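You operate a simulated robot arm through the tools that you are given. There is no shell and no other tool. Be economical: measure what you need, move in short steps, check, and stop when the job is done.

The job below is to be done with a simulated robot arm. You get a single attempt, and the scene is never put back.

Task
Turn the blue knob to 20.

The check looks at the end state, three seconds after you hand in, the way a careful person would. Anything else that was tipped, shoved, dropped, spilled or broken makes it a failure.

Robot
A 7-joint arm with a two-finger parallel gripper on a trunk, on a base that drives. Base frame: it is fixed to the floor where the robot stands at the start and does not move with it; the origin is under the middle of the robot, x ahead of it, y to its left, z up. Units: mm, rad, N and s.
With the tool pointing down near the work surface it reaches from about 180 to 720 mm from the robot's upright axis, wherever it stands. Its first joint turns from -2.897 to 2.897 rad. Places, roughly: blue knob [500, 0, 1000]. Payload 1.57 kg.
Tool frame: the origin (TCP) lies between the finger pads and is the grasp point; the fingertips stand 30 mm ahead of it; z points along the fingers, y is the line along which they close. Largest opening 110 mm; finger width 24, thickness 12; the body of the gripper, 48 by 112 mm, starts 78 mm behind the TCP.
Orientation is that of the tool frame in the base frame, as [roll, pitch, yaw] about the fixed x, y, z axes, in that order (R = Rz(yaw) Ry(pitch) Rx(roll)). With the fingers straight down and closing along the base's y, the tool's x points along the base's -x, its y along +y and its z along -z.

Tools
- The arm moves only by the tool send_rows. Its arguments are lists of equal length, an entry for each row: "rotation": the turn, a rotation vector about the base's x, y, z in rad, a list of three; "linear": the shift along the base's x, y, z in mm, a list of three; "claw": the finger opening in mm, from 0 to 110. In form: {"rotation": [[wx, wy, wz], ...], "linear": [[tx, ty, tz], ...], "claw": [claw, ...]}. A call has 1 to 20 rows; each row is the pose to reach, as a shift and turn from the pose commanded when the call began. A row lasts 0.2 s, in which the tool goes at most 50 mm and 0.15 rad; a call with a longer step from one row to the next is refused whole, and so is a gripper value outside its range. Where a pose cannot be reached the arm comes as near as it can. A force on the tool above 40 N (or 10 N above the force at the start of the call, whichever is more), or a blocked arm, ends the call early, and 0.2 s more pass. The fingers move at their own pace (about 45 mm/s each) and stop on an object; they squeeze with about 38 N. The grip force told is the motor's: it shows also when the fingers shut on nothing. Time passes only in rows, and 0.2 s behind the last, so rows that repeat a pose let the fingers close. It gives the time, the measured TCP pose, the force on the tool (base axes), the opening and the grip force at its end, in the units of the frame above (readings bear some noise).
- Cameras (640 x 400 px; columns grow to the right, rows downward): "scene" is now at [15.3, 122, 1624.1]; the picture's right is [-0.40, -0.92, 0.00], its down [-0.62, 0.27, -0.74] and it looks along [0.68, -0.29, -0.67] (base axes); focal length 294 px, centre (320, 200). "wrist" rides on the gripper at [-36, 0, -80] in the tool frame; the picture's right is [0.00, -1.00, 0.00], its down [0.97, 0.00, -0.24] and it looks along [0.24, 0.00, 0.97] (tool axes); focal length 218 px, centre (320, 200). There is no depth. A picture from a camera that has moved, and an enlarged one, comes with that camera's place and axes in the base frame and with its lens.
- snapshot(camera): a new picture of that camera. The clock stands still meanwhile.
- raise_lower(by): slides the trunk up (or, below 0, down) by that many mm; the arm and the scene camera ride with it, the base frame stays. It gives what a move gives, with no picture.
- roll_base(legs): drives the robot by 1 to 6 legs, each [ahead, turn to the left] in mm and rad, along the robot's own axes; the way and the turn of a leg run together, so that a leg with both is an arc; at most 1500 mm and 3.142 rad a leg. The arm and the cameras ride along, it lands a little off, and it stops where it bumps. It gives what a move gives.
- pan_tilt(pan, tilt): turns the head with the scene camera to pan (to the left, within 2.705 rad either way) and tilt (down, from -0.506 to 1.204), counted from straight ahead of the robot. It gives what a move gives.
- zoom(camera, box): a new picture of the part [left, top, right, bottom] of that camera's present view, enlarged. The clock stands still meanwhile.
- job_done(): hands the job in; it is judged then, once.

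Go step by step. Nothing tells you exact positions but the pictures and the camera data: compare them with the known pose of the tool, close in by small moves and look again before you grip or let go. The budget is 120 turns and 82 pictures, counting those below and the enlarged ones. Unless the task says otherwise, let go and move clear before handing in, and close with one line.

The tools are called after "Request:" as name(argument=value, ...) on one line, values as JSON. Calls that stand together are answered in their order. send_rows: Moves the arm, as the interface text tells. Its arguments: {"type":"object","properties":{"rotation":{"type":"array","items":{"type":"array","items":{"type":"number"}}},"linear":{"type":"array","items":{"type":"array","items":{"type":"number"}}},"claw":{"type":"array","items":{"type":"number"}}},"required":["rotation","linear","claw"]} The other tools are called the same way: raise_lower (by) slides the trunk up or down; roll_base (legs) drives the base; pan_tilt (pan, tilt) turns the head that bears the scene camera; snapshot (camera) takes a picture; zoom (camera, box) takes an enlarged picture of a part of a camera's view; job_done () hands the job in.

At the start:

```text
time: 0.0
tool_pos: [468.9, 39.3, 1255.7]
orientation: [3.14, 0.001, -3.141]
contact_force: [0.3, -0.4, -0.6]
grip_width: 110.2
gripper_force: 0.1
trunk travel left (down, up): [-557.0, 33.0]
robot x, y, heading: [-3.8, -1.7, 0.002]
head pan, tilt: [-0.407, 0.738]
```

scene: 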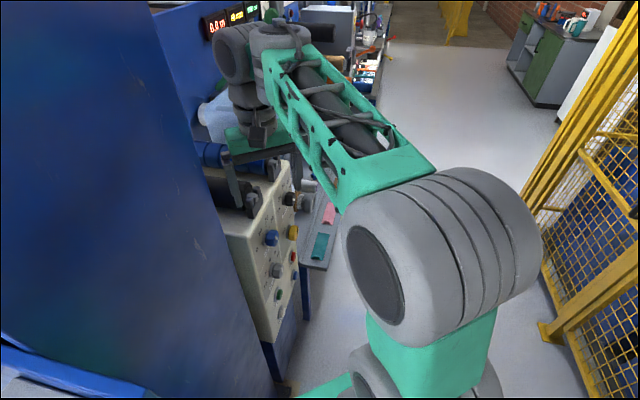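
wrist: 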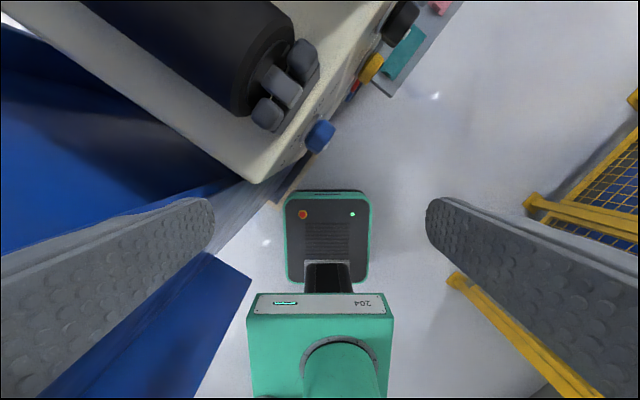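

I see a control panel with a roughly vertical face to the left of the arm, carrying several knobs, the blue one near its top edge. I'll zoom in to read the dial.

Request:
zoom(camera="scene", box=[220, 180, 340, 255])

Request:
zoom(camera="wrist", box=[240, 60, 420, 190])

```text
5.33 times, centred on (280, 218) of scene
camera zoom: at [15.3, 122.0, 1624.1], right [-0.4, -0.92, 0.0], down [-0.62, 0.27, -0.74], along [0.68, -0.29, -0.67], focal length 1567 px, centre (533, 107)
```

zoom: 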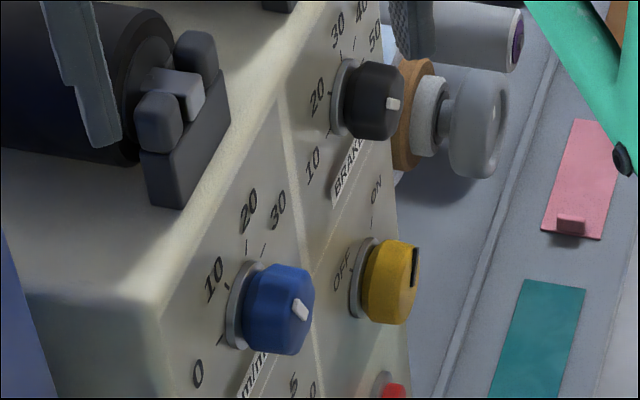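

```text
3.08 times, centred on (330, 125) of wrist
camera zoom: at [505.2, 39.0, 1333.7], right [0.0, -1.0, 0.0], down [-0.97, 0.0, 0.24], along [-0.24, 0.0, -0.97], focal length 672 px, centre (289, 431)
```

zoom: 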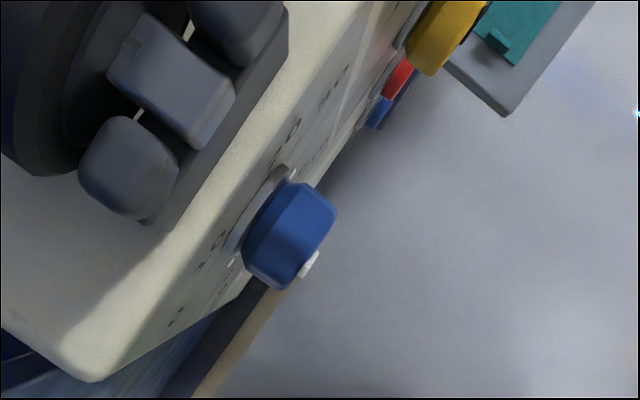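

The knob triangulates to about (516, 42, 1049), on a face whose normal points to about (-0.62, -0.78) horizontally. I'll yaw the tool and move out in front of the panel while staying high.

Request:
send_rows(rotation=[[0, 0, 0.129], [0, 0, 0.258], [0, 0, 0.387], [0, 0, 0.516], [0, 0, 0.645], [0, 0, 0.774], [0, 0, 0.902]], linear=[[-12, -24, 0], [-24, -48, 0], [-36, -72, 0], [-48, -96, 0], [-60, -120, 0], [-72, -145, 0], [-84, -170, 0]], claw=[110, 110, 110, 100, 90, 80, 70])

```text
time: 1.6
tool_pos: [384.1, -132.8, 1255.5]
orientation: [3.14, 0.001, -2.237]
contact_force: [0.2, 0.6, -0.1]
grip_width: 70.2
gripper_force: 0.1
trunk travel left (down, up): [-557.0, 33.0]
robot x, y, heading: [-0.5, -2.5, -0.001]
head pan, tilt: [-0.407, 0.738]
```

The move went fine. Next I pitch the tool up to horizontal, facing the panel.

Request:
send_rows(rotation=[[0.11, -0.087, 0], [0.22, -0.174, 0], [0.33, -0.26, 0], [0.44, -0.347, 0], [0.55, -0.434, 0], [0.66, -0.521, 0], [0.77, -0.608, 0], [0.88, -0.695, 0], [0.99, -0.782, 0], [1.1, -0.868, 0], [1.2, -0.948, 0]], linear=[[0, 0, -5], [0, 0, -15], [0, 0, -25], [0, 0, -35], [0, 0, -45], [0, 0, -55], [0, 0, -65], [0, 0, -75], [0, 0, -85], [0, 0, -95], [0, 0, -105]], claw=[70, 70, 70, 70, 70, 70, 70, 70, 70, 70, 70])

Request:
snapshot(camera="wrist")

Request:
snapshot(camera="scene")

```text
time: 4.0
tool_pos: [333.9, -76.3, 1016.3]
orientation: [-3.077, 1.52, -2.181]
contact_force: [-1.3, 0.8, 0.1]
grip_width: 69.9
gripper_force: 0.1
out of reach, approached as far as the arm can: row 5, 6, 7, 8, 9, 10, 11
trunk travel left (down, up): [-557.0, 33.0]
robot x, y, heading: [1.7, -1.1, -0.0]
head pan, tilt: [-0.407, 0.738]
```

```text
77 pictures are left
camera wrist: at [286.9, -138.3, 1054.3], right [0.78, -0.62, 0.0], down [-0.18, -0.23, -0.96], along [0.6, 0.75, -0.29], focal length 218 px, centre (320, 200)
```

wrist: 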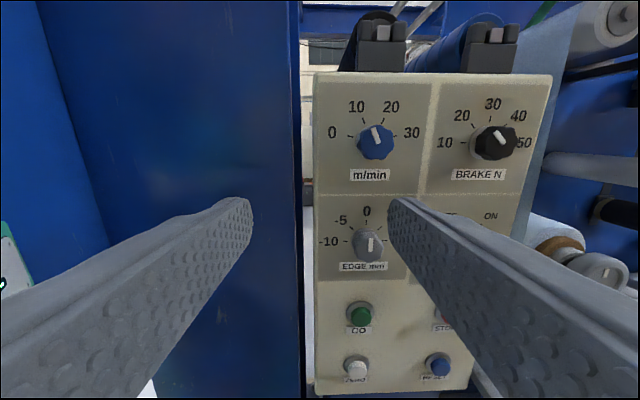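

```text
76 pictures are left
camera scene: at [11.8, 119.7, 1624.5], right [-0.4, -0.92, 0.0], down [-0.62, 0.27, -0.74], along [0.68, -0.29, -0.67], focal length 294 px, centre (320, 200)
```

scene: 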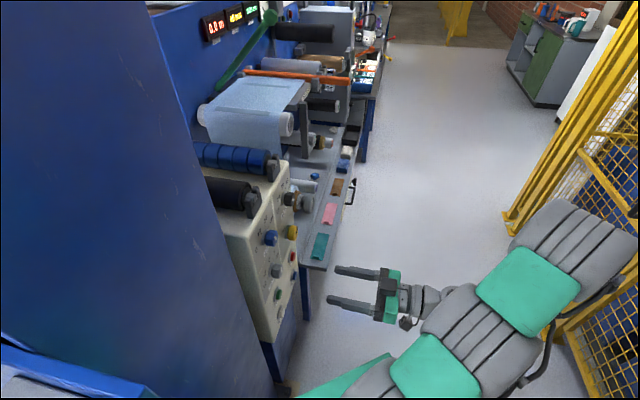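

The panel is now seen almost face-on, with a blue pillar to its left to avoid. I'll enlarge the dial.

Request:
zoom(camera="wrist", box=[310, 80, 430, 190])

Request:
pan_tilt(pan=-0.9, tilt=0.6)

Request:
snapshot(camera="scene")

```text
3.64 times, centred on (370, 135) of wrist
camera zoom: at [286.9, -138.3, 1054.3], right [0.78, -0.62, 0.0], down [-0.18, -0.23, -0.96], along [0.6, 0.75, -0.29], focal length 794 px, centre (138, 436)
```

zoom: 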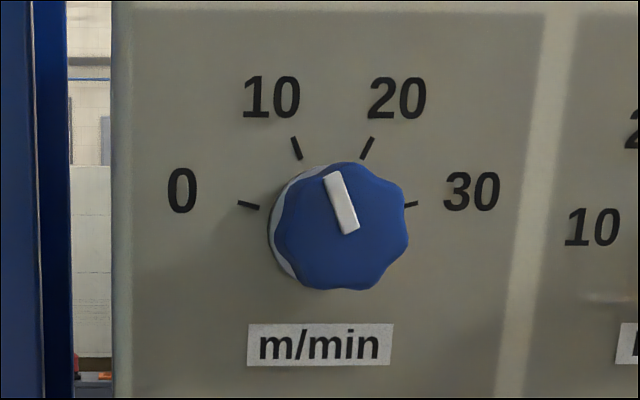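

```text
time: 4.9
tool_pos: [337.0, -75.6, 1015.9]
orientation: [3.138, 1.515, -2.242]
contact_force: [-0.3, 0.6, -0.7]
grip_width: 70.0
gripper_force: 0.1
trunk travel left (down, up): [-557.0, 33.0]
robot x, y, heading: [0.2, 1.2, -0.002]
head pan, tilt: [-0.901, 0.6]
```

```text
74 pictures are left
camera scene: at [-6.4, 85.5, 1636.0], right [-0.78, -0.62, 0.0], down [-0.35, 0.44, -0.82], along [0.51, -0.65, -0.57], focal length 294 px, centre (320, 200)
```

scene: 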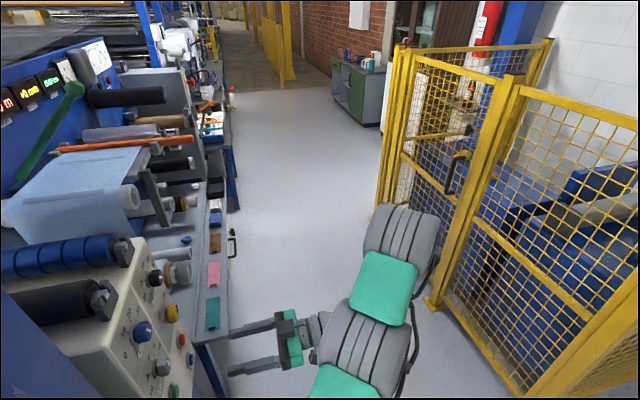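

The pointer sits near 11 (about −20°) and the 20 tick is at about +25°, so roughly 45° clockwise is needed. The last move ended out of reach, so I'll make a small test move to learn the commanded reference.

Request:
send_rows(rotation=[[0, 0, 0], [0, 0, 0]], linear=[[20, 0, 10], [40, 0, 15]], claw=[70, 70])

```text
time: 5.5
tool_pos: [345.0, -64.7, 1011.3]
orientation: [3.131, 1.527, -2.249]
contact_force: [0.3, -0.6, -0.2]
grip_width: 69.7
gripper_force: 0.1
out of reach, approached as far as the arm can: row 1, 2
trunk travel left (down, up): [-557.0, 33.0]
robot x, y, heading: [-0.4, 0.8, 0.001]
head pan, tilt: [-0.901, 0.6]
```

The side-on pose is at the arm's limit here, so I'll stand the robot square in front of the panel instead. First I retract the arm to a tool-down pose up high.

Request:
send_rows(rotation=[[-0.11, 0.087, 0], [-0.22, 0.174, 0], [-0.33, 0.26, 0], [-0.44, 0.347, 0], [-0.55, 0.434, 0], [-0.66, 0.521, 0], [-0.77, 0.608, 0], [-0.88, 0.695, 0], [-0.99, 0.782, 0], [-1.1, 0.868, 0], [-1.2, 0.948, 0], [-1.2, 0.948, 0], [-1.2, 0.948, 0]], linear=[[-10, -10, 10], [-20, -20, 20], [-30, -20, 30], [-40, -20, 40], [-50, -20, 50], [-60, -20, 60], [-60, -20, 70], [-60, -20, 80], [-60, -20, 90], [-60, -20, 100], [-60, -20, 110], [-60, -20, 120], [-60, -20, 120]], claw=[70, 70, 70, 70, 70, 70, 70, 70, 70, 70, 70, 70, 70])

Request:
snapshot(camera="scene")

```text
time: 8.3
tool_pos: [286.7, -86.4, 1133.3]
orientation: [-3.141, 0.0, -2.239]
contact_force: [0.0, -0.3, 0.2]
grip_width: 70.0
gripper_force: 0.0
trunk travel left (down, up): [-557.0, 33.0]
robot x, y, heading: [0.0, -0.0, -0.003]
head pan, tilt: [-0.901, 0.6]
```

```text
73 pictures are left
camera scene: at [-6.4, 85.7, 1636.0], right [-0.78, -0.62, 0.0], down [-0.35, 0.44, -0.83], along [0.51, -0.65, -0.56], focal length 294 px, centre (320, 200)
```

scene: 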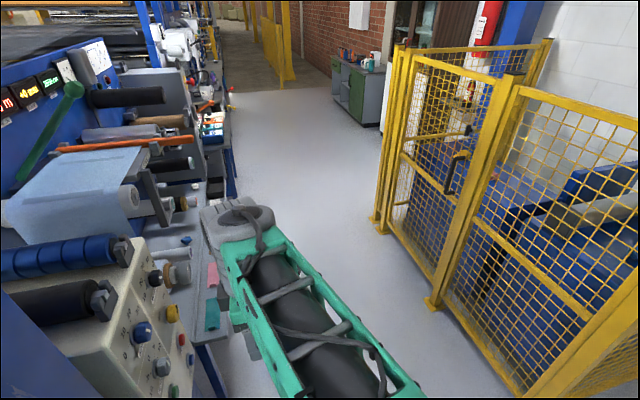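

The arm is tucked and clear. Now I drive to a spot about 580 mm in front of the knob, facing the panel.

Request:
roll_base(legs=[[0, -1.21], [441, 0], [0, 2.112]])

Request:
pan_tilt(pan=0, tilt=0.75)

Request:
snapshot(camera="scene")

Request:
snapshot(camera="wrist")

```text
time: 19.1
tool_pos: [390.7, -233.7, 1134.0]
orientation: [-3.141, 0.0, -1.321]
contact_force: [0.1, 0.4, 0.6]
grip_width: 69.9
gripper_force: 0.1
trunk travel left (down, up): [-557.0, 33.0]
robot x, y, heading: [147.7, -413.6, 0.921]
head pan, tilt: [-0.901, 0.6]
```

```text
time: 20.3
tool_pos: [390.5, -233.8, 1133.0]
orientation: [3.141, -0.001, -1.321]
contact_force: [0.9, -0.2, -0.7]
grip_width: 70.1
gripper_force: 0.1
trunk travel left (down, up): [-557.0, 33.0]
robot x, y, heading: [152.0, -409.7, 0.918]
head pan, tilt: [0.0, 0.75]
```

```text
72 pictures are left
camera scene: at [38.1, -296.6, 1623.1], right [0.79, -0.61, 0.0], down [-0.41, -0.54, -0.73], along [0.45, 0.58, -0.68], focal length 294 px, centre (320, 200)
```

scene: 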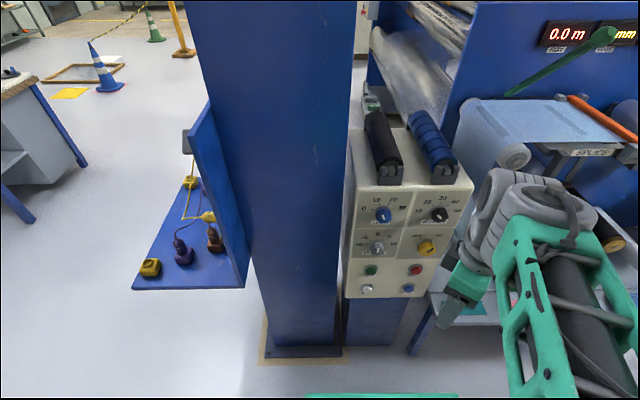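

```text
71 pictures are left
camera wrist: at [382.6, -199.5, 1211.8], right [0.97, 0.25, 0.0], down [0.24, -0.94, 0.24], along [0.06, -0.23, -0.97], focal length 218 px, centre (320, 200)
```

wrist: 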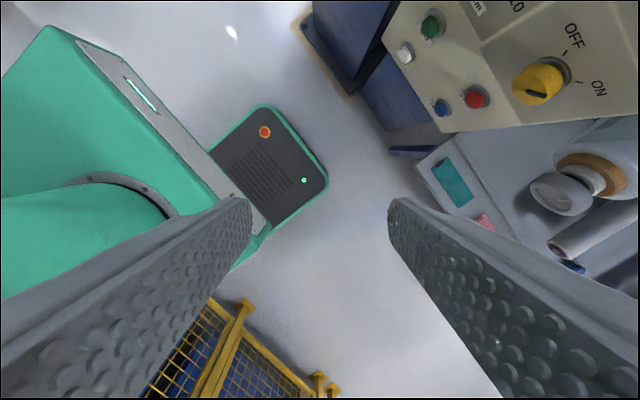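

The panel is straight ahead and the pillar is about flush with it on the left. I'll bring the tool in front of the knob with matching yaw, still pointing down.

Request:
send_rows(rotation=[[0, 0, -0.13], [0, 0, -0.26], [0, 0, -0.39], [0, 0, -0.52], [0, 0, -0.65], [0, 0, -0.78], [0, 0, -0.91]], linear=[[4, 22, 10], [8, 44, 20], [12, 66, 30], [16, 88, 40], [20, 110, 50], [26, 134, 55], [32, 158, 60]], claw=[70, 70, 70, 70, 70, 70, 70])

Request:
snapshot(camera="scene")

```text
time: 21.9
tool_pos: [423.2, -74.4, 1192.8]
orientation: [3.141, -0.002, -2.234]
contact_force: [-0.3, 0.5, 0.1]
grip_width: 69.7
gripper_force: 0.1
trunk travel left (down, up): [-557.0, 33.0]
robot x, y, heading: [150.6, -409.4, 0.913]
head pan, tilt: [0.0, 0.75]
```

```text
70 pictures are left
camera scene: at [38.2, -296.1, 1623.1], right [0.79, -0.61, 0.0], down [-0.41, -0.54, -0.73], along [0.44, 0.58, -0.68], focal length 294 px, centre (320, 200)
```

scene: 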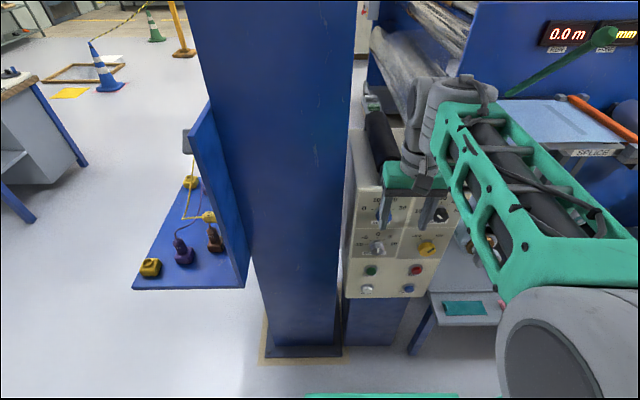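

Well placed. Now I pitch to horizontal while lowering to knob height.

Request:
send_rows(rotation=[[0.11, -0.087, 0], [0.22, -0.174, 0], [0.33, -0.26, 0], [0.44, -0.347, 0], [0.55, -0.434, 0], [0.66, -0.521, 0], [0.77, -0.608, 0], [0.88, -0.695, 0], [0.99, -0.782, 0], [1.1, -0.868, 0], [1.233, -0.974, 0], [1.233, -0.974, 0]], linear=[[0, 0, -12], [0, 0, -24], [0, 0, -36], [0, 0, -48], [0, 0, -60], [0, 0, -72], [0, 0, -84], [0, 0, -96], [0, 0, -110], [0, 0, -125], [0, 0, -144], [0, 0, -144]], claw=[70, 70, 70, 70, 70, 70, 70, 70, 70, 70, 70, 70])

Request:
snapshot(camera="scene")

Request:
snapshot(camera="wrist")

```text
refused: row 11 steps farther than a row can; nothing moved
```

```text
69 pictures are left
camera scene: at [38.2, -296.1, 1623.1], right [0.79, -0.61, 0.0], down [-0.41, -0.54, -0.73], along [0.44, 0.58, -0.68], focal length 294 px, centre (320, 200)
```

scene: 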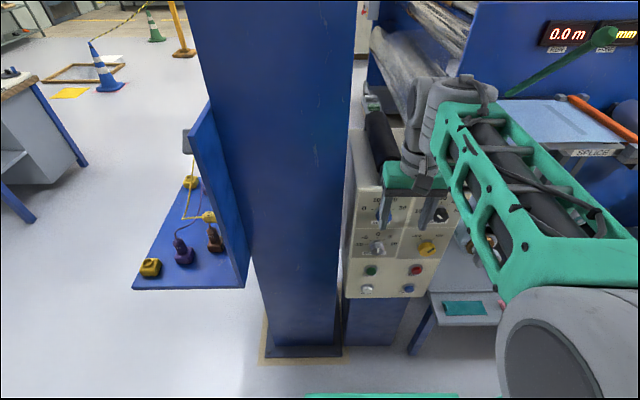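

```text
68 pictures are left
camera wrist: at [445.3, -46.9, 1270.5], right [0.79, -0.62, 0.0], down [-0.6, -0.76, 0.24], along [-0.15, -0.19, -0.97], focal length 218 px, centre (320, 200)
```

wrist: 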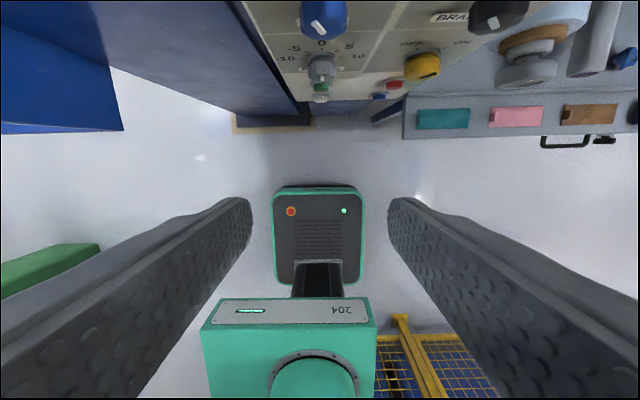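

One row stepped too far, so nothing moved; I resend with smaller steps.

Request:
send_rows(rotation=[[0.11, -0.087, 0], [0.22, -0.174, 0], [0.33, -0.26, 0], [0.44, -0.347, 0], [0.55, -0.434, 0], [0.66, -0.521, 0], [0.77, -0.608, 0], [0.88, -0.695, 0], [0.99, -0.782, 0], [1.1, -0.868, 0], [1.2, -0.948, 0], [1.233, -0.974, 0], [1.233, -0.974, 0]], linear=[[0, 0, -12], [0, 0, -24], [0, 0, -36], [0, 0, -48], [0, 0, -60], [0, 0, -72], [0, 0, -84], [0, 0, -96], [0, 0, -110], [0, 0, -125], [0, 0, -144], [0, 0, -144], [0, 0, -144]], claw=[70, 70, 70, 70, 70, 70, 70, 70, 70, 70, 70, 70, 70])

Request:
snapshot(camera="scene")

Request:
snapshot(camera="wrist")

```text
time: 23.7
tool_pos: [395.9, -86.0, 1003.1]
orientation: [3.105, 0.828, -2.228]
contact_force: [1.1, 0.3, 1.1]
grip_width: 69.8
gripper_force: 0.0
trunk travel left (down, up): [-557.0, 33.0]
robot x, y, heading: [146.8, -409.6, 0.923]
head pan, tilt: [0.0, 0.75]
stopped in row 8: the arm was blocked; the commanded pose is now the measured one
```

```text
67 pictures are left
camera scene: at [38.0, -296.5, 1618.0], right [0.79, -0.61, 0.0], down [-0.41, -0.54, -0.73], along [0.44, 0.58, -0.68], focal length 294 px, centre (320, 200)
```

scene: 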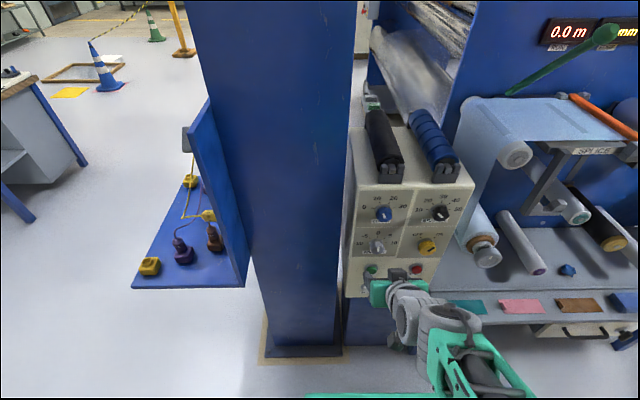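

```text
66 pictures are left
camera wrist: at [377.6, -114.2, 1083.0], right [0.81, -0.59, -0.02], down [-0.5, -0.67, -0.55], along [0.31, 0.46, -0.83], focal length 218 px, centre (320, 200)
```

wrist: 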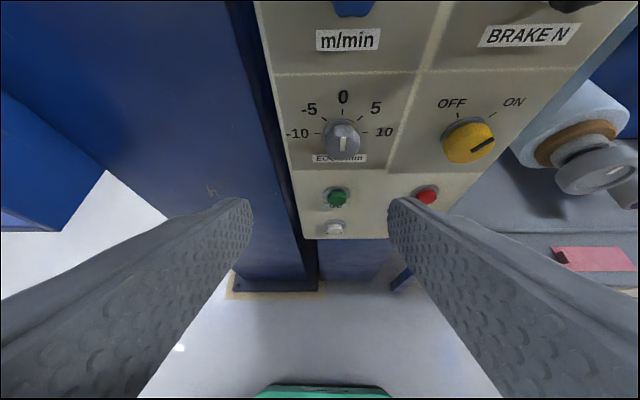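

The arm hit a limit because the shoulder is high relative to a horizontal tool at this height. I'll go back to tool-down and up, then lower the trunk and back off a little.

Request:
send_rows(rotation=[[-0.1, 0.079, 0], [-0.2, 0.158, 0], [-0.3, 0.237, 0], [-0.4, 0.316, 0], [-0.5, 0.395, 0], [-0.6, 0.474, 0], [-0.65, 0.513, 0], [-0.65, 0.513, 0], [-0.65, 0.513, 0], [-0.65, 0.513, 0], [-0.65, 0.513, 0]], linear=[[0, 0, 30], [0, 0, 60], [0, 0, 90], [0, 0, 120], [0, 0, 150], [0, 0, 180], [0, 0, 215], [0, 0, 255], [0, 0, 290], [0, 0, 320], [0, 0, 320]], claw=[70, 70, 70, 70, 70, 70, 70, 70, 70, 70, 70])

Request:
snapshot(camera="scene")

```text
time: 26.1
tool_pos: [415.7, -77.5, 1312.2]
orientation: [-3.116, 0.013, -2.235]
contact_force: [-0.8, 0.0, -0.2]
grip_width: 69.9
gripper_force: 0.1
out of reach, approached as far as the arm can: row 8, 9, 10
trunk travel left (down, up): [-557.0, 33.0]
robot x, y, heading: [146.2, -409.4, 0.919]
head pan, tilt: [0.0, 0.75]
```

```text
65 pictures are left
camera scene: at [38.4, -296.3, 1623.1], right [0.79, -0.61, 0.0], down [-0.41, -0.54, -0.73], along [0.44, 0.58, -0.68], focal length 294 px, centre (320, 200)
```

scene: 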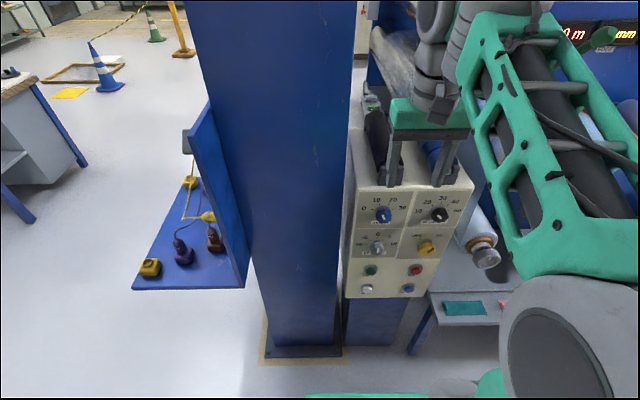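

Arm is up. Now back off 90 mm and lower the trunk.

Request:
roll_base(legs=[[-90, 0]])

Request:
raise_lower(by=-260)

Request:
snapshot(camera="scene")

Request:
snapshot(camera="wrist")

```text
time: 27.2
tool_pos: [359.8, -149.7, 1312.1]
orientation: [-3.117, 0.013, -2.236]
contact_force: [0.1, 0.8, -0.3]
grip_width: 69.9
gripper_force: 0.0
trunk travel left (down, up): [-557.0, 33.0]
robot x, y, heading: [89.7, -480.1, 0.921]
head pan, tilt: [0.0, 0.75]
```

```text
time: 29.9
tool_pos: [361.3, -149.4, 1052.0]
orientation: [-3.117, 0.013, -2.235]
contact_force: [-0.7, 1.0, 0.2]
grip_width: 70.0
gripper_force: 0.0
trunk travel left (down, up): [-297.0, 293.0]
robot x, y, heading: [92.3, -479.4, 0.914]
head pan, tilt: [0.0, 0.75]
```

```text
64 pictures are left
camera scene: at [-17.2, -368.7, 1363.1], right [0.79, -0.61, 0.0], down [-0.41, -0.54, -0.73], along [0.44, 0.58, -0.68], focal length 294 px, centre (320, 200)
```

scene: 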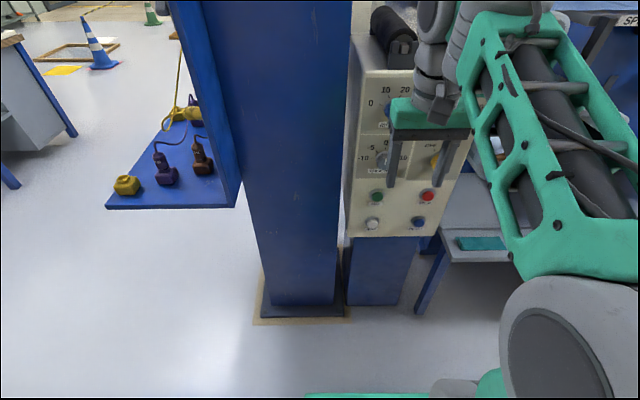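

```text
63 pictures are left
camera wrist: at [381.1, -120.7, 1131.3], right [0.79, -0.62, 0.03], down [-0.61, -0.76, 0.23], along [-0.12, -0.19, -0.97], focal length 218 px, centre (320, 200)
```

wrist: 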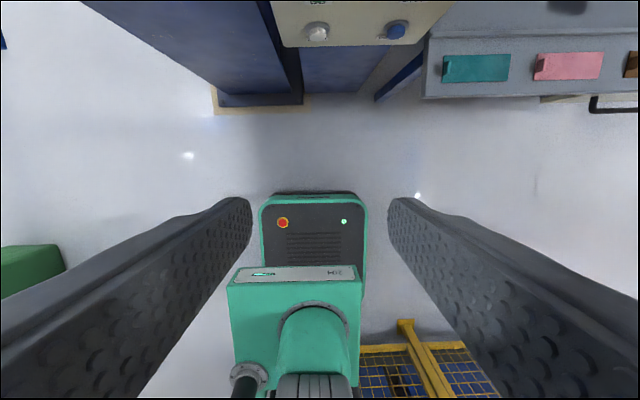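

Now pitch the tool to horizontal again while moving forward to 150 mm short of the knob.

Request:
send_rows(rotation=[[0.11, -0.087, 0], [0.22, -0.174, 0], [0.33, -0.26, 0], [0.44, -0.347, 0], [0.55, -0.434, 0], [0.66, -0.521, 0], [0.77, -0.608, 0], [0.88, -0.695, 0], [0.99, -0.782, 0], [1.1, -0.868, 0], [1.2, -0.948, 0], [1.233, -0.974, 0], [1.233, -0.974, 0]], linear=[[5, 6, 0], [10, 12, 0], [15, 18, 0], [20, 24, 0], [25, 30, 0], [30, 36, 0], [35, 42, 0], [40, 48, 0], [45, 54, 0], [50, 60, 0], [55, 66, 0], [60, 72, 0], [60, 72, 0]], claw=[70, 70, 70, 70, 70, 70, 70, 70, 70, 70, 70, 70, 70])

Request:
snapshot(camera="scene")

Request:
snapshot(camera="wrist")

```text
time: 31.0
tool_pos: [428.4, -109.4, 942.5]
orientation: [3.111, 0.323, -2.313]
contact_force: [-0.2, 0.2, 0.4]
grip_width: 70.0
gripper_force: 0.1
out of reach, approached as far as the arm can: row 4
trunk travel left (down, up): [-297.0, 293.0]
robot x, y, heading: [92.5, -480.4, 0.918]
head pan, tilt: [0.0, 0.75]
stopped in row 5: the arm was blocked; the commanded pose is now the measured one
```

```text
62 pictures are left
camera scene: at [-5.4, -353.6, 1349.8], right [0.79, -0.61, 0.0], down [-0.42, -0.55, -0.72], along [0.44, 0.57, -0.69], focal length 294 px, centre (320, 200)
```

scene: 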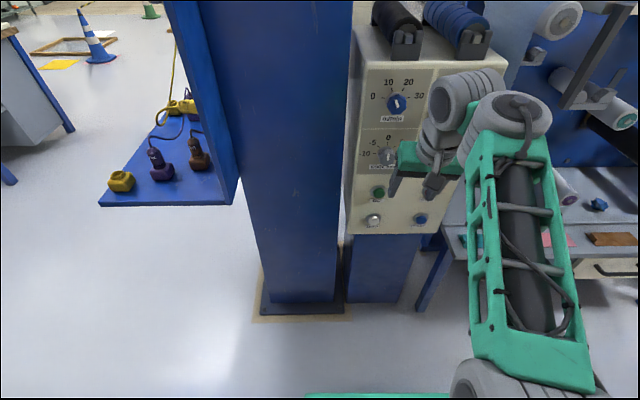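

```text
61 pictures are left
camera wrist: at [436.1, -104.3, 1028.0], right [0.74, -0.67, -0.03], down [-0.67, -0.74, -0.08], along [0.03, 0.08, -1.0], focal length 218 px, centre (320, 200)
```

wrist: 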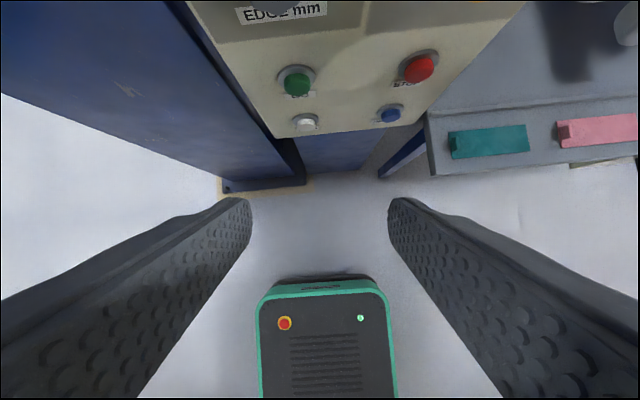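

The arm was almost fully stretched upward there (shoulder sits around z≈640 with the trunk lowered), which caused the erratic motion. I'll return to tool-down at a lower height, then raise the trunk a bit.

Request:
send_rows(rotation=[[-0.08, 0.07, 0.02], [-0.17, 0.13, 0.05], [-0.253, 0.2, 0.075], [-0.253, 0.2, 0.075], [-0.253, 0.2, 0.075]], linear=[[-20, -13, 0], [-40, -26, 0], [-67, -45, 0], [-67, -45, 0], [-67, -45, 0]], claw=[70, 70, 70, 70, 70])

Request:
snapshot(camera="scene")

```text
time: 32.2
tool_pos: [354.0, -163.7, 959.9]
orientation: [3.121, 0.02, -2.236]
contact_force: [0.1, 0.2, -0.2]
grip_width: 69.9
gripper_force: 0.0
trunk travel left (down, up): [-297.0, 293.0]
robot x, y, heading: [89.4, -482.2, 0.915]
head pan, tilt: [0.0, 0.75]
```

```text
60 pictures are left
camera scene: at [-16.9, -368.3, 1363.2], right [0.79, -0.61, 0.0], down [-0.41, -0.54, -0.73], along [0.44, 0.58, -0.68], focal length 294 px, centre (320, 200)
```

scene: 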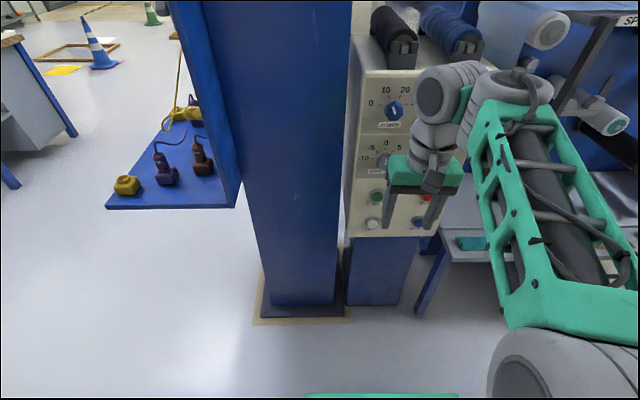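

The pose is normal again. I raise the trunk 60 mm, then pitch up in place in a first half to check behaviour.

Request:
raise_lower(by=60)

Request:
send_rows(rotation=[[0.08, -0.063, 0], [0.16, -0.126, 0], [0.24, -0.19, 0], [0.32, -0.253, 0], [0.4, -0.316, 0], [0.48, -0.38, 0], [0.56, -0.442, 0]], linear=[[0, 0, -8], [0, 0, -16], [0, 0, -24], [0, 0, -30], [0, 0, -30], [0, 0, -30], [0, 0, -30]], claw=[70, 70, 70, 70, 70, 70, 70])

```text
time: 33.2
tool_pos: [353.5, -163.7, 1019.6]
orientation: [3.122, 0.018, -2.238]
contact_force: [0.1, 0.6, -0.1]
grip_width: 70.0
gripper_force: 0.1
trunk travel left (down, up): [-357.0, 233.0]
robot x, y, heading: [94.1, -478.6, 0.914]
head pan, tilt: [0.0, 0.75]
```

```text
time: 34.0
tool_pos: [359.5, -168.5, 912.6]
orientation: [3.092, 0.062, -2.265]
contact_force: [-0.4, -1.2, 0.7]
grip_width: 69.7
gripper_force: 0.1
trunk travel left (down, up): [-357.0, 233.0]
robot x, y, heading: [92.0, -482.5, 0.918]
head pan, tilt: [0.0, 0.75]
stopped in row 3: the arm was blocked; the commanded pose is now the measured one
```

It dropped again instead of pitching. Let me look at the arm.

Request:
pan_tilt(pan=-0.5, tilt=0.95)

Request:
snapshot(camera="scene")

Request:
snapshot(camera="wrist")

```text
time: 34.9
tool_pos: [358.6, -168.1, 913.8]
orientation: [3.093, 0.061, -2.262]
contact_force: [-0.5, 0.0, 0.4]
grip_width: 69.9
gripper_force: 0.0
trunk travel left (down, up): [-357.0, 233.0]
robot x, y, heading: [90.4, -479.7, 0.917]
head pan, tilt: [-0.499, 0.949]
```

```text
59 pictures are left
camera scene: at [-0.8, -404.4, 1408.0], right [0.41, -0.91, 0.0], down [-0.74, -0.33, -0.58], along [0.53, 0.24, -0.81], focal length 294 px, centre (320, 200)
```

scene: 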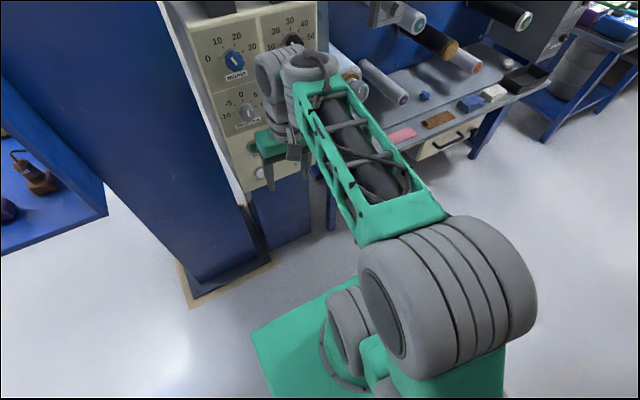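

```text
58 pictures are left
camera wrist: at [382.4, -146.3, 994.4], right [0.77, -0.63, -0.05], down [-0.62, -0.76, 0.18], along [-0.15, -0.11, -0.98], focal length 218 px, centre (320, 200)
```

wrist: 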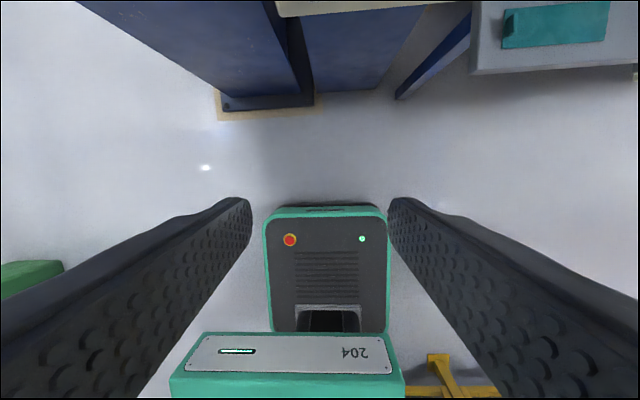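

Leaning the upper arm back seems to be what blocks it, so I should stand farther away and pivot the hand about its wrist. I back up 85 mm, then pitch with the TCP following an arc around the wrist.

Request:
roll_base(legs=[[-85, 0]])

Request:
send_rows(rotation=[[0.08, -0.061, 0], [0.159, -0.122, 0], [0.238, -0.182, 0], [0.318, -0.243, 0], [0.397, -0.304, 0]], linear=[[13, 17, 1], [25, 33, 4], [38, 49, 9], [50, 65, 17], [61, 80, 26]], claw=[70, 70, 70, 70, 70])

```text
time: 36.0
tool_pos: [307.5, -235.4, 912.6]
orientation: [3.092, 0.052, -2.264]
contact_force: [1.0, -0.2, 0.0]
grip_width: 70.1
gripper_force: 0.1
trunk travel left (down, up): [-357.0, 233.0]
robot x, y, heading: [41.2, -547.5, 0.919]
head pan, tilt: [-0.499, 0.949]
```

```text
time: 37.2
tool_pos: [368.3, -155.1, 938.7]
orientation: [3.071, 0.553, -2.27]
contact_force: [-0.1, -0.3, -0.4]
grip_width: 70.0
gripper_force: 0.0
trunk travel left (down, up): [-357.0, 233.0]
robot x, y, heading: [45.4, -547.1, 0.915]
head pan, tilt: [-0.499, 0.949]
```

That works exactly as commanded. Continue the arc up to horizontal.

Request:
send_rows(rotation=[[0.101, -0.077, 0], [0.202, -0.155, 0], [0.303, -0.232, 0], [0.404, -0.309, 0], [0.505, -0.387, 0], [0.606, -0.464, 0], [0.707, -0.541, 0], [0.81, -0.62, 0]], linear=[[13, 17, 15], [26, 33, 34], [36, 47, 54], [44, 58, 76], [52, 67, 101], [57, 74, 126], [60, 78, 140], [61, 79, 150]], claw=[70, 70, 70, 70, 70, 70, 70, 70])

Request:
snapshot(camera="wrist")

Request:
snapshot(camera="scene")

```text
time: 39.0
tool_pos: [429.7, -75.6, 1087.7]
orientation: [1.426, 1.531, 2.388]
contact_force: [0.4, -0.3, -0.1]
grip_width: 70.0
gripper_force: 0.0
trunk travel left (down, up): [-357.0, 233.0]
robot x, y, heading: [41.6, -548.3, 0.917]
head pan, tilt: [-0.499, 0.949]
```

```text
57 pictures are left
camera wrist: at [385.0, -142.9, 1121.9], right [0.82, -0.57, -0.04], down [-0.17, -0.17, -0.97], along [0.55, 0.8, -0.23], focal length 218 px, centre (320, 200)
```

wrist: 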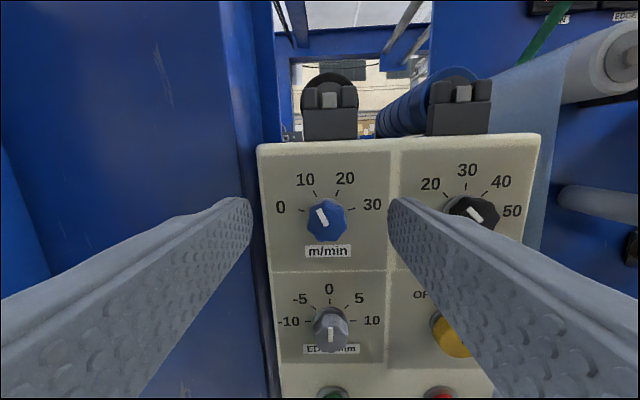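

```text
56 pictures are left
camera scene: at [-52.2, -471.5, 1407.6], right [0.41, -0.91, 0.0], down [-0.74, -0.33, -0.58], along [0.53, 0.24, -0.81], focal length 294 px, centre (320, 200)
```

scene: 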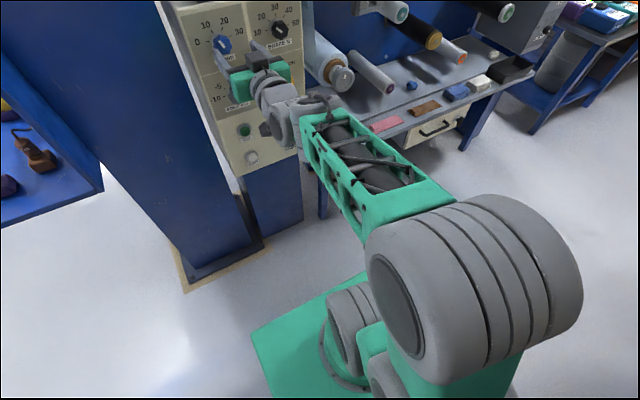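

The hand is now horizontal, square to the panel, about 145 mm short of the knob, 41 mm high and 6 mm left. I advance 70 mm, correcting these.

Request:
send_rows(rotation=[[-0.01, -0.01, 0], [-0.02, -0.03, 0], [-0.023, -0.033, 0], [-0.023, -0.033, 0]], linear=[[5, -3, -20], [15, 16, -41], [30, 35, -41], [45, 54, -41]], claw=[70, 70, 70, 70])

Request:
snapshot(camera="wrist")

Request:
pan_tilt(pan=0.0, tilt=0.5)

Request:
snapshot(camera="scene")

```text
time: 40.0
tool_pos: [475.4, -23.9, 1047.7]
orientation: [-0.065, 1.567, 0.9]
contact_force: [0.5, -0.1, 0.6]
grip_width: 70.1
gripper_force: 0.0
trunk travel left (down, up): [-357.0, 233.0]
robot x, y, heading: [42.5, -550.7, 0.916]
head pan, tilt: [-0.499, 0.949]
```

```text
55 pictures are left
camera wrist: at [430.2, -89.6, 1080.9], right [0.82, -0.57, 0.0], down [-0.13, -0.19, -0.97], along [0.55, 0.8, -0.24], focal length 218 px, centre (320, 200)
```

wrist: 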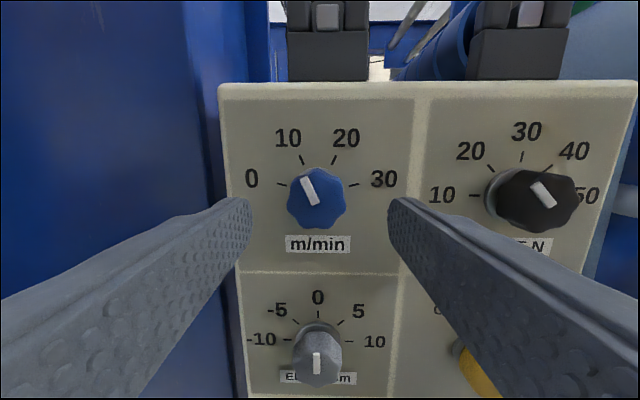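

```text
time: 40.9
tool_pos: [473.7, -23.7, 1046.8]
orientation: [-0.136, 1.568, 0.83]
contact_force: [0.1, 0.4, -0.1]
grip_width: 69.9
gripper_force: 0.1
trunk travel left (down, up): [-357.0, 233.0]
robot x, y, heading: [41.2, -550.5, 0.916]
head pan, tilt: [0.0, 0.499]
```

```text
54 pictures are left
camera scene: at [-63.2, -428.8, 1445.0], right [0.79, -0.61, 0.0], down [-0.29, -0.38, -0.88], along [0.54, 0.7, -0.48], focal length 294 px, centre (320, 200)
```

scene: 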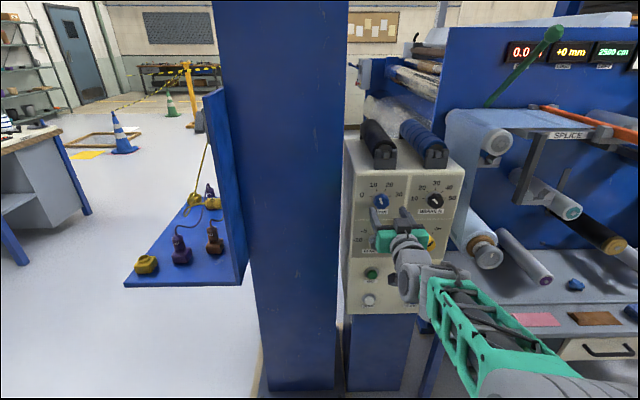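

Laterally aligned; z needs about −4 mm, with about 44 mm between fingertips and the knob front. I advance 40 mm and look.

Request:
send_rows(rotation=[[0, 0, 0], [0, 0, 0], [0, 0, 0]], linear=[[6, 8, -4], [14, 20, -4], [23, 33, -4]], claw=[70, 70, 70])

Request:
snapshot(camera="wrist")

Request:
zoom(camera="scene", box=[340, 160, 480, 260])

```text
time: 41.7
tool_pos: [498.3, 10.1, 1043.0]
orientation: [-0.268, 1.567, 0.698]
contact_force: [-0.5, 0.4, 0.8]
grip_width: 70.0
gripper_force: 0.0
trunk travel left (down, up): [-357.0, 233.0]
robot x, y, heading: [41.0, -551.9, 0.913]
head pan, tilt: [0.0, 0.499]
```

```text
53 pictures are left
camera wrist: at [452.7, -56.0, 1077.8], right [0.82, -0.57, 0.0], down [-0.13, -0.2, -0.97], along [0.55, 0.8, -0.24], focal length 218 px, centre (320, 200)
```

wrist: 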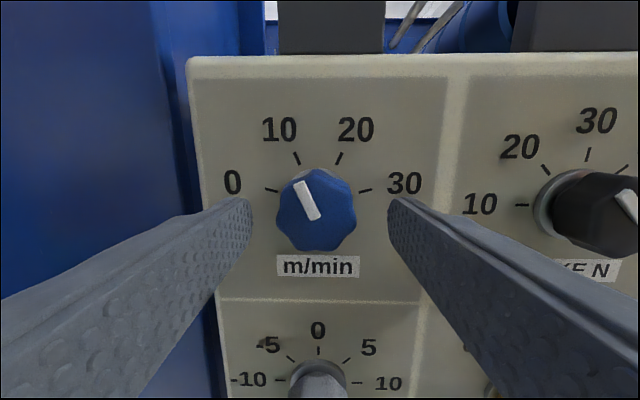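

```text
4.00 times, centred on (410, 210) of scene
camera zoom: at [-63.3, -428.8, 1445.1], right [0.79, -0.61, 0.0], down [-0.29, -0.38, -0.88], along [0.53, 0.7, -0.48], focal length 1175 px, centre (-40, 160)
```

zoom: 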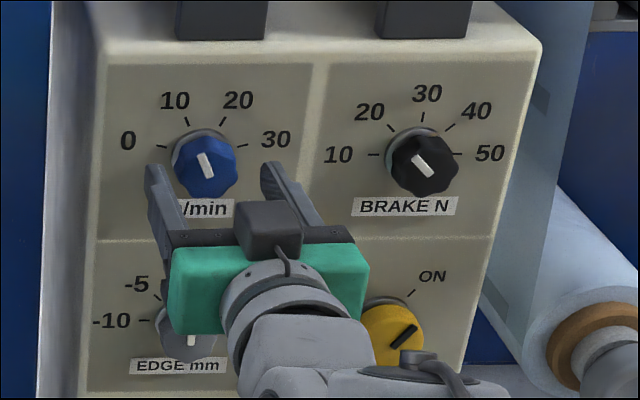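

Fingertips are about level with the knob's front, with the knob 2 mm left and 3 mm high. I advance 17 mm with that correction.

Request:
send_rows(rotation=[[0, 0, 0], [0, 0, 0], [0, 0, 0]], linear=[[1, 6, 3], [5, 11, 3], [8, 15, 3]], claw=[70, 70, 70])

Request:
snapshot(camera="wrist")

Request:
zoom(camera="scene", box=[350, 170, 420, 220])

```text
time: 42.5
tool_pos: [505.6, 25.4, 1045.4]
orientation: [-0.109, 1.567, 0.857]
contact_force: [0.4, -0.3, 0.2]
grip_width: 70.0
gripper_force: 0.0
trunk travel left (down, up): [-357.0, 233.0]
robot x, y, heading: [43.0, -548.3, 0.916]
head pan, tilt: [0.0, 0.499]
```

```text
51 pictures are left
camera wrist: at [460.9, -40.7, 1080.2], right [0.82, -0.57, 0.0], down [-0.13, -0.19, -0.97], along [0.55, 0.8, -0.24], focal length 218 px, centre (320, 200)
```

wrist: 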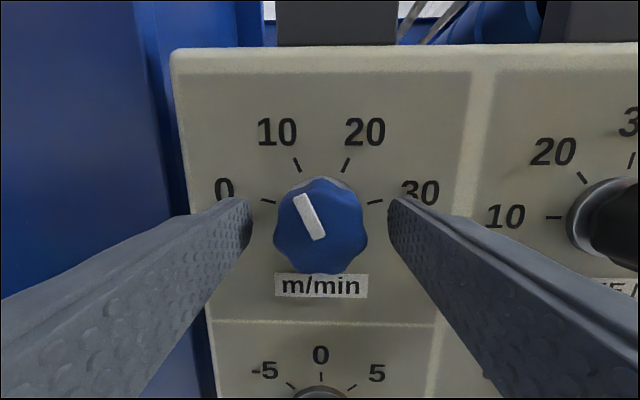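

```text
8.00 times, centred on (385, 195) of scene
camera zoom: at [-63.2, -428.8, 1445.1], right [0.79, -0.61, 0.0], down [-0.29, -0.38, -0.88], along [0.53, 0.7, -0.48], focal length 2351 px, centre (-200, 240)
```

zoom: 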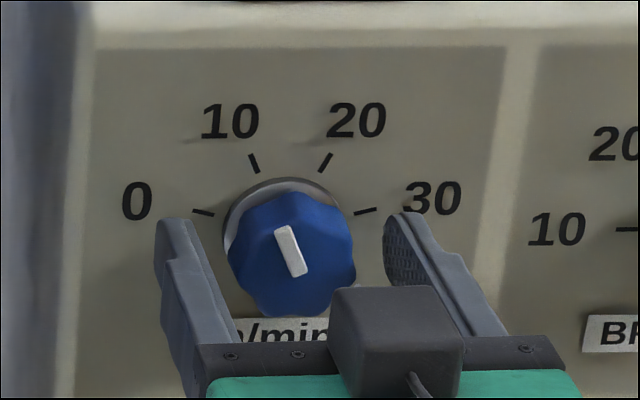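

Fingers straddle the knob well. I'll zoom for a precise pointer angle, then close.

Request:
zoom(camera="wrist", box=[240, 110, 400, 290])

Request:
send_rows(rotation=[[0, 0, 0], [0, 0, 0], [0, 0, 0], [0, 0, 0]], linear=[[0, 0, 0], [0, 0, 0], [0, 0, 0], [0, 0, 0]], claw=[50, 44, 36, 32])

Request:
snapshot(camera="wrist")

```text
2.22 times, centred on (320, 200) of wrist
camera zoom: at [460.9, -40.7, 1080.2], right [0.82, -0.57, 0.0], down [-0.13, -0.19, -0.97], along [0.55, 0.8, -0.24], focal length 485 px, centre (320, 200)
```

zoom: 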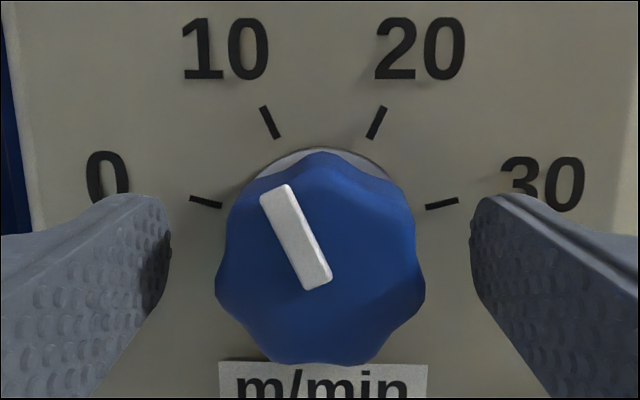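

```text
time: 43.5
tool_pos: [506.9, 23.9, 1045.4]
orientation: [-0.182, 1.569, 0.784]
contact_force: [0.2, 0.1, -0.2]
grip_width: 42.5
gripper_force: 29.2
trunk travel left (down, up): [-357.0, 233.0]
robot x, y, heading: [41.0, -548.0, 0.915]
head pan, tilt: [0.0, 0.499]
```

```text
48 pictures are left
camera wrist: at [461.0, -40.8, 1080.1], right [0.82, -0.57, 0.0], down [-0.13, -0.2, -0.97], along [0.55, 0.8, -0.24], focal length 218 px, centre (320, 200)
```

wrist: 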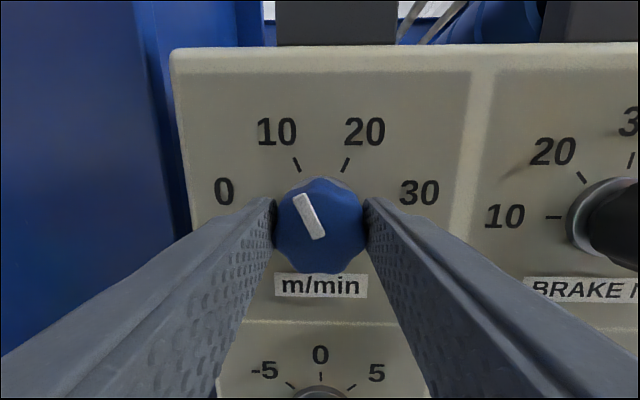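

The knob is held at 42.5 mm and the pointer is parallel to the 10 tick (about −25°). I turn clockwise by about 0.85 rad about the knob axis.

Request:
send_rows(rotation=[[0.07, 0.099, 0], [0.14, 0.199, 0], [0.21, 0.298, 0], [0.279, 0.397, 0], [0.349, 0.497, 0], [0.419, 0.596, 0], [0.489, 0.695, 0], [0.489, 0.695, 0]], linear=[[0, 0, 0], [0, 0, 0], [0, 0, 0], [0, 0, 0], [0, 0, 0], [0, 0, 0], [0, 0, 0], [0, 0, 0]], claw=[32, 32, 32, 32, 32, 32, 32, 32])

Request:
snapshot(camera="wrist")

Request:
zoom(camera="scene", box=[350, 170, 420, 220])

```text
time: 45.3
tool_pos: [505.9, 24.6, 1045.8]
orientation: [1.562, 0.72, 2.524]
contact_force: [6.1, -1.4, -0.1]
grip_width: 41.9
gripper_force: 44.4
trunk travel left (down, up): [-357.0, 233.0]
robot x, y, heading: [44.6, -550.2, 0.915]
head pan, tilt: [0.0, 0.499]
```

```text
47 pictures are left
camera wrist: at [483.2, -56.4, 1067.2], right [0.54, -0.37, -0.75], down [-0.73, 0.23, -0.64], along [0.41, 0.9, -0.15], focal length 218 px, centre (320, 200)
```

wrist: 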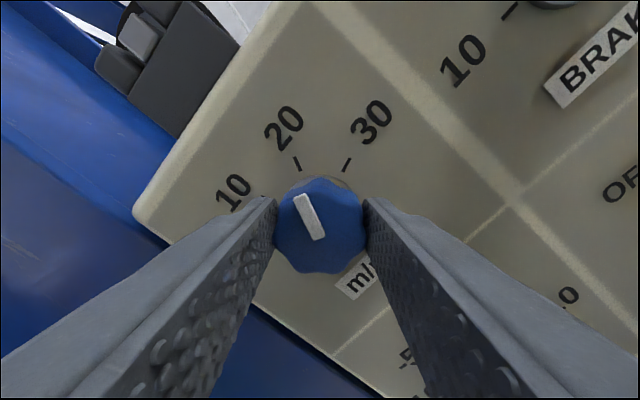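

```text
8.00 times, centred on (385, 195) of scene
camera zoom: at [-62.4, -428.8, 1445.2], right [0.79, -0.61, 0.0], down [-0.29, -0.38, -0.88], along [0.53, 0.7, -0.48], focal length 2351 px, centre (-200, 240)
```

zoom: 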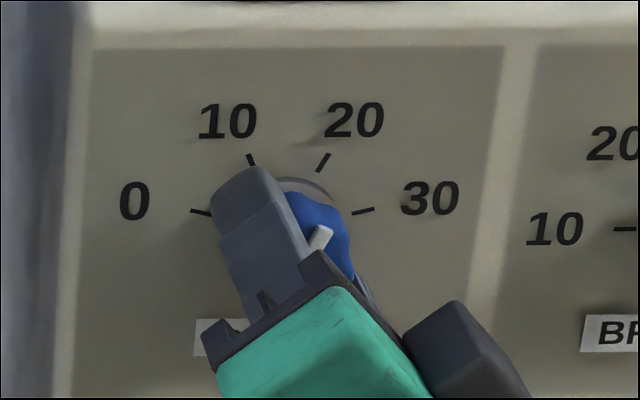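

The knob followed the hand. I'll zoom to compare the pointer with the 20 tick.

Request:
zoom(camera="wrist", box=[240, 110, 400, 290])

```text
2.22 times, centred on (320, 200) of wrist
camera zoom: at [483.2, -56.4, 1067.2], right [0.54, -0.37, -0.75], down [-0.73, 0.23, -0.64], along [0.41, 0.9, -0.15], focal length 485 px, centre (320, 200)
```

zoom: 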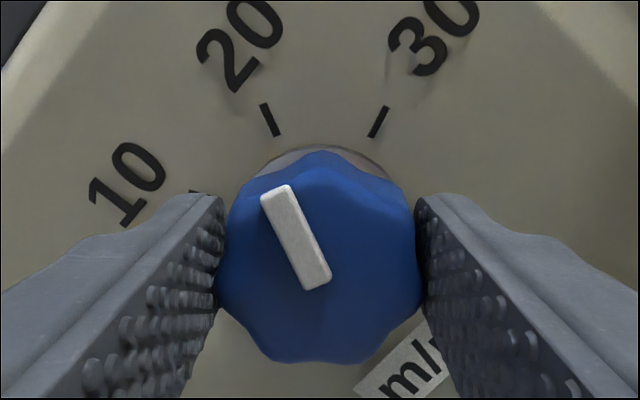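

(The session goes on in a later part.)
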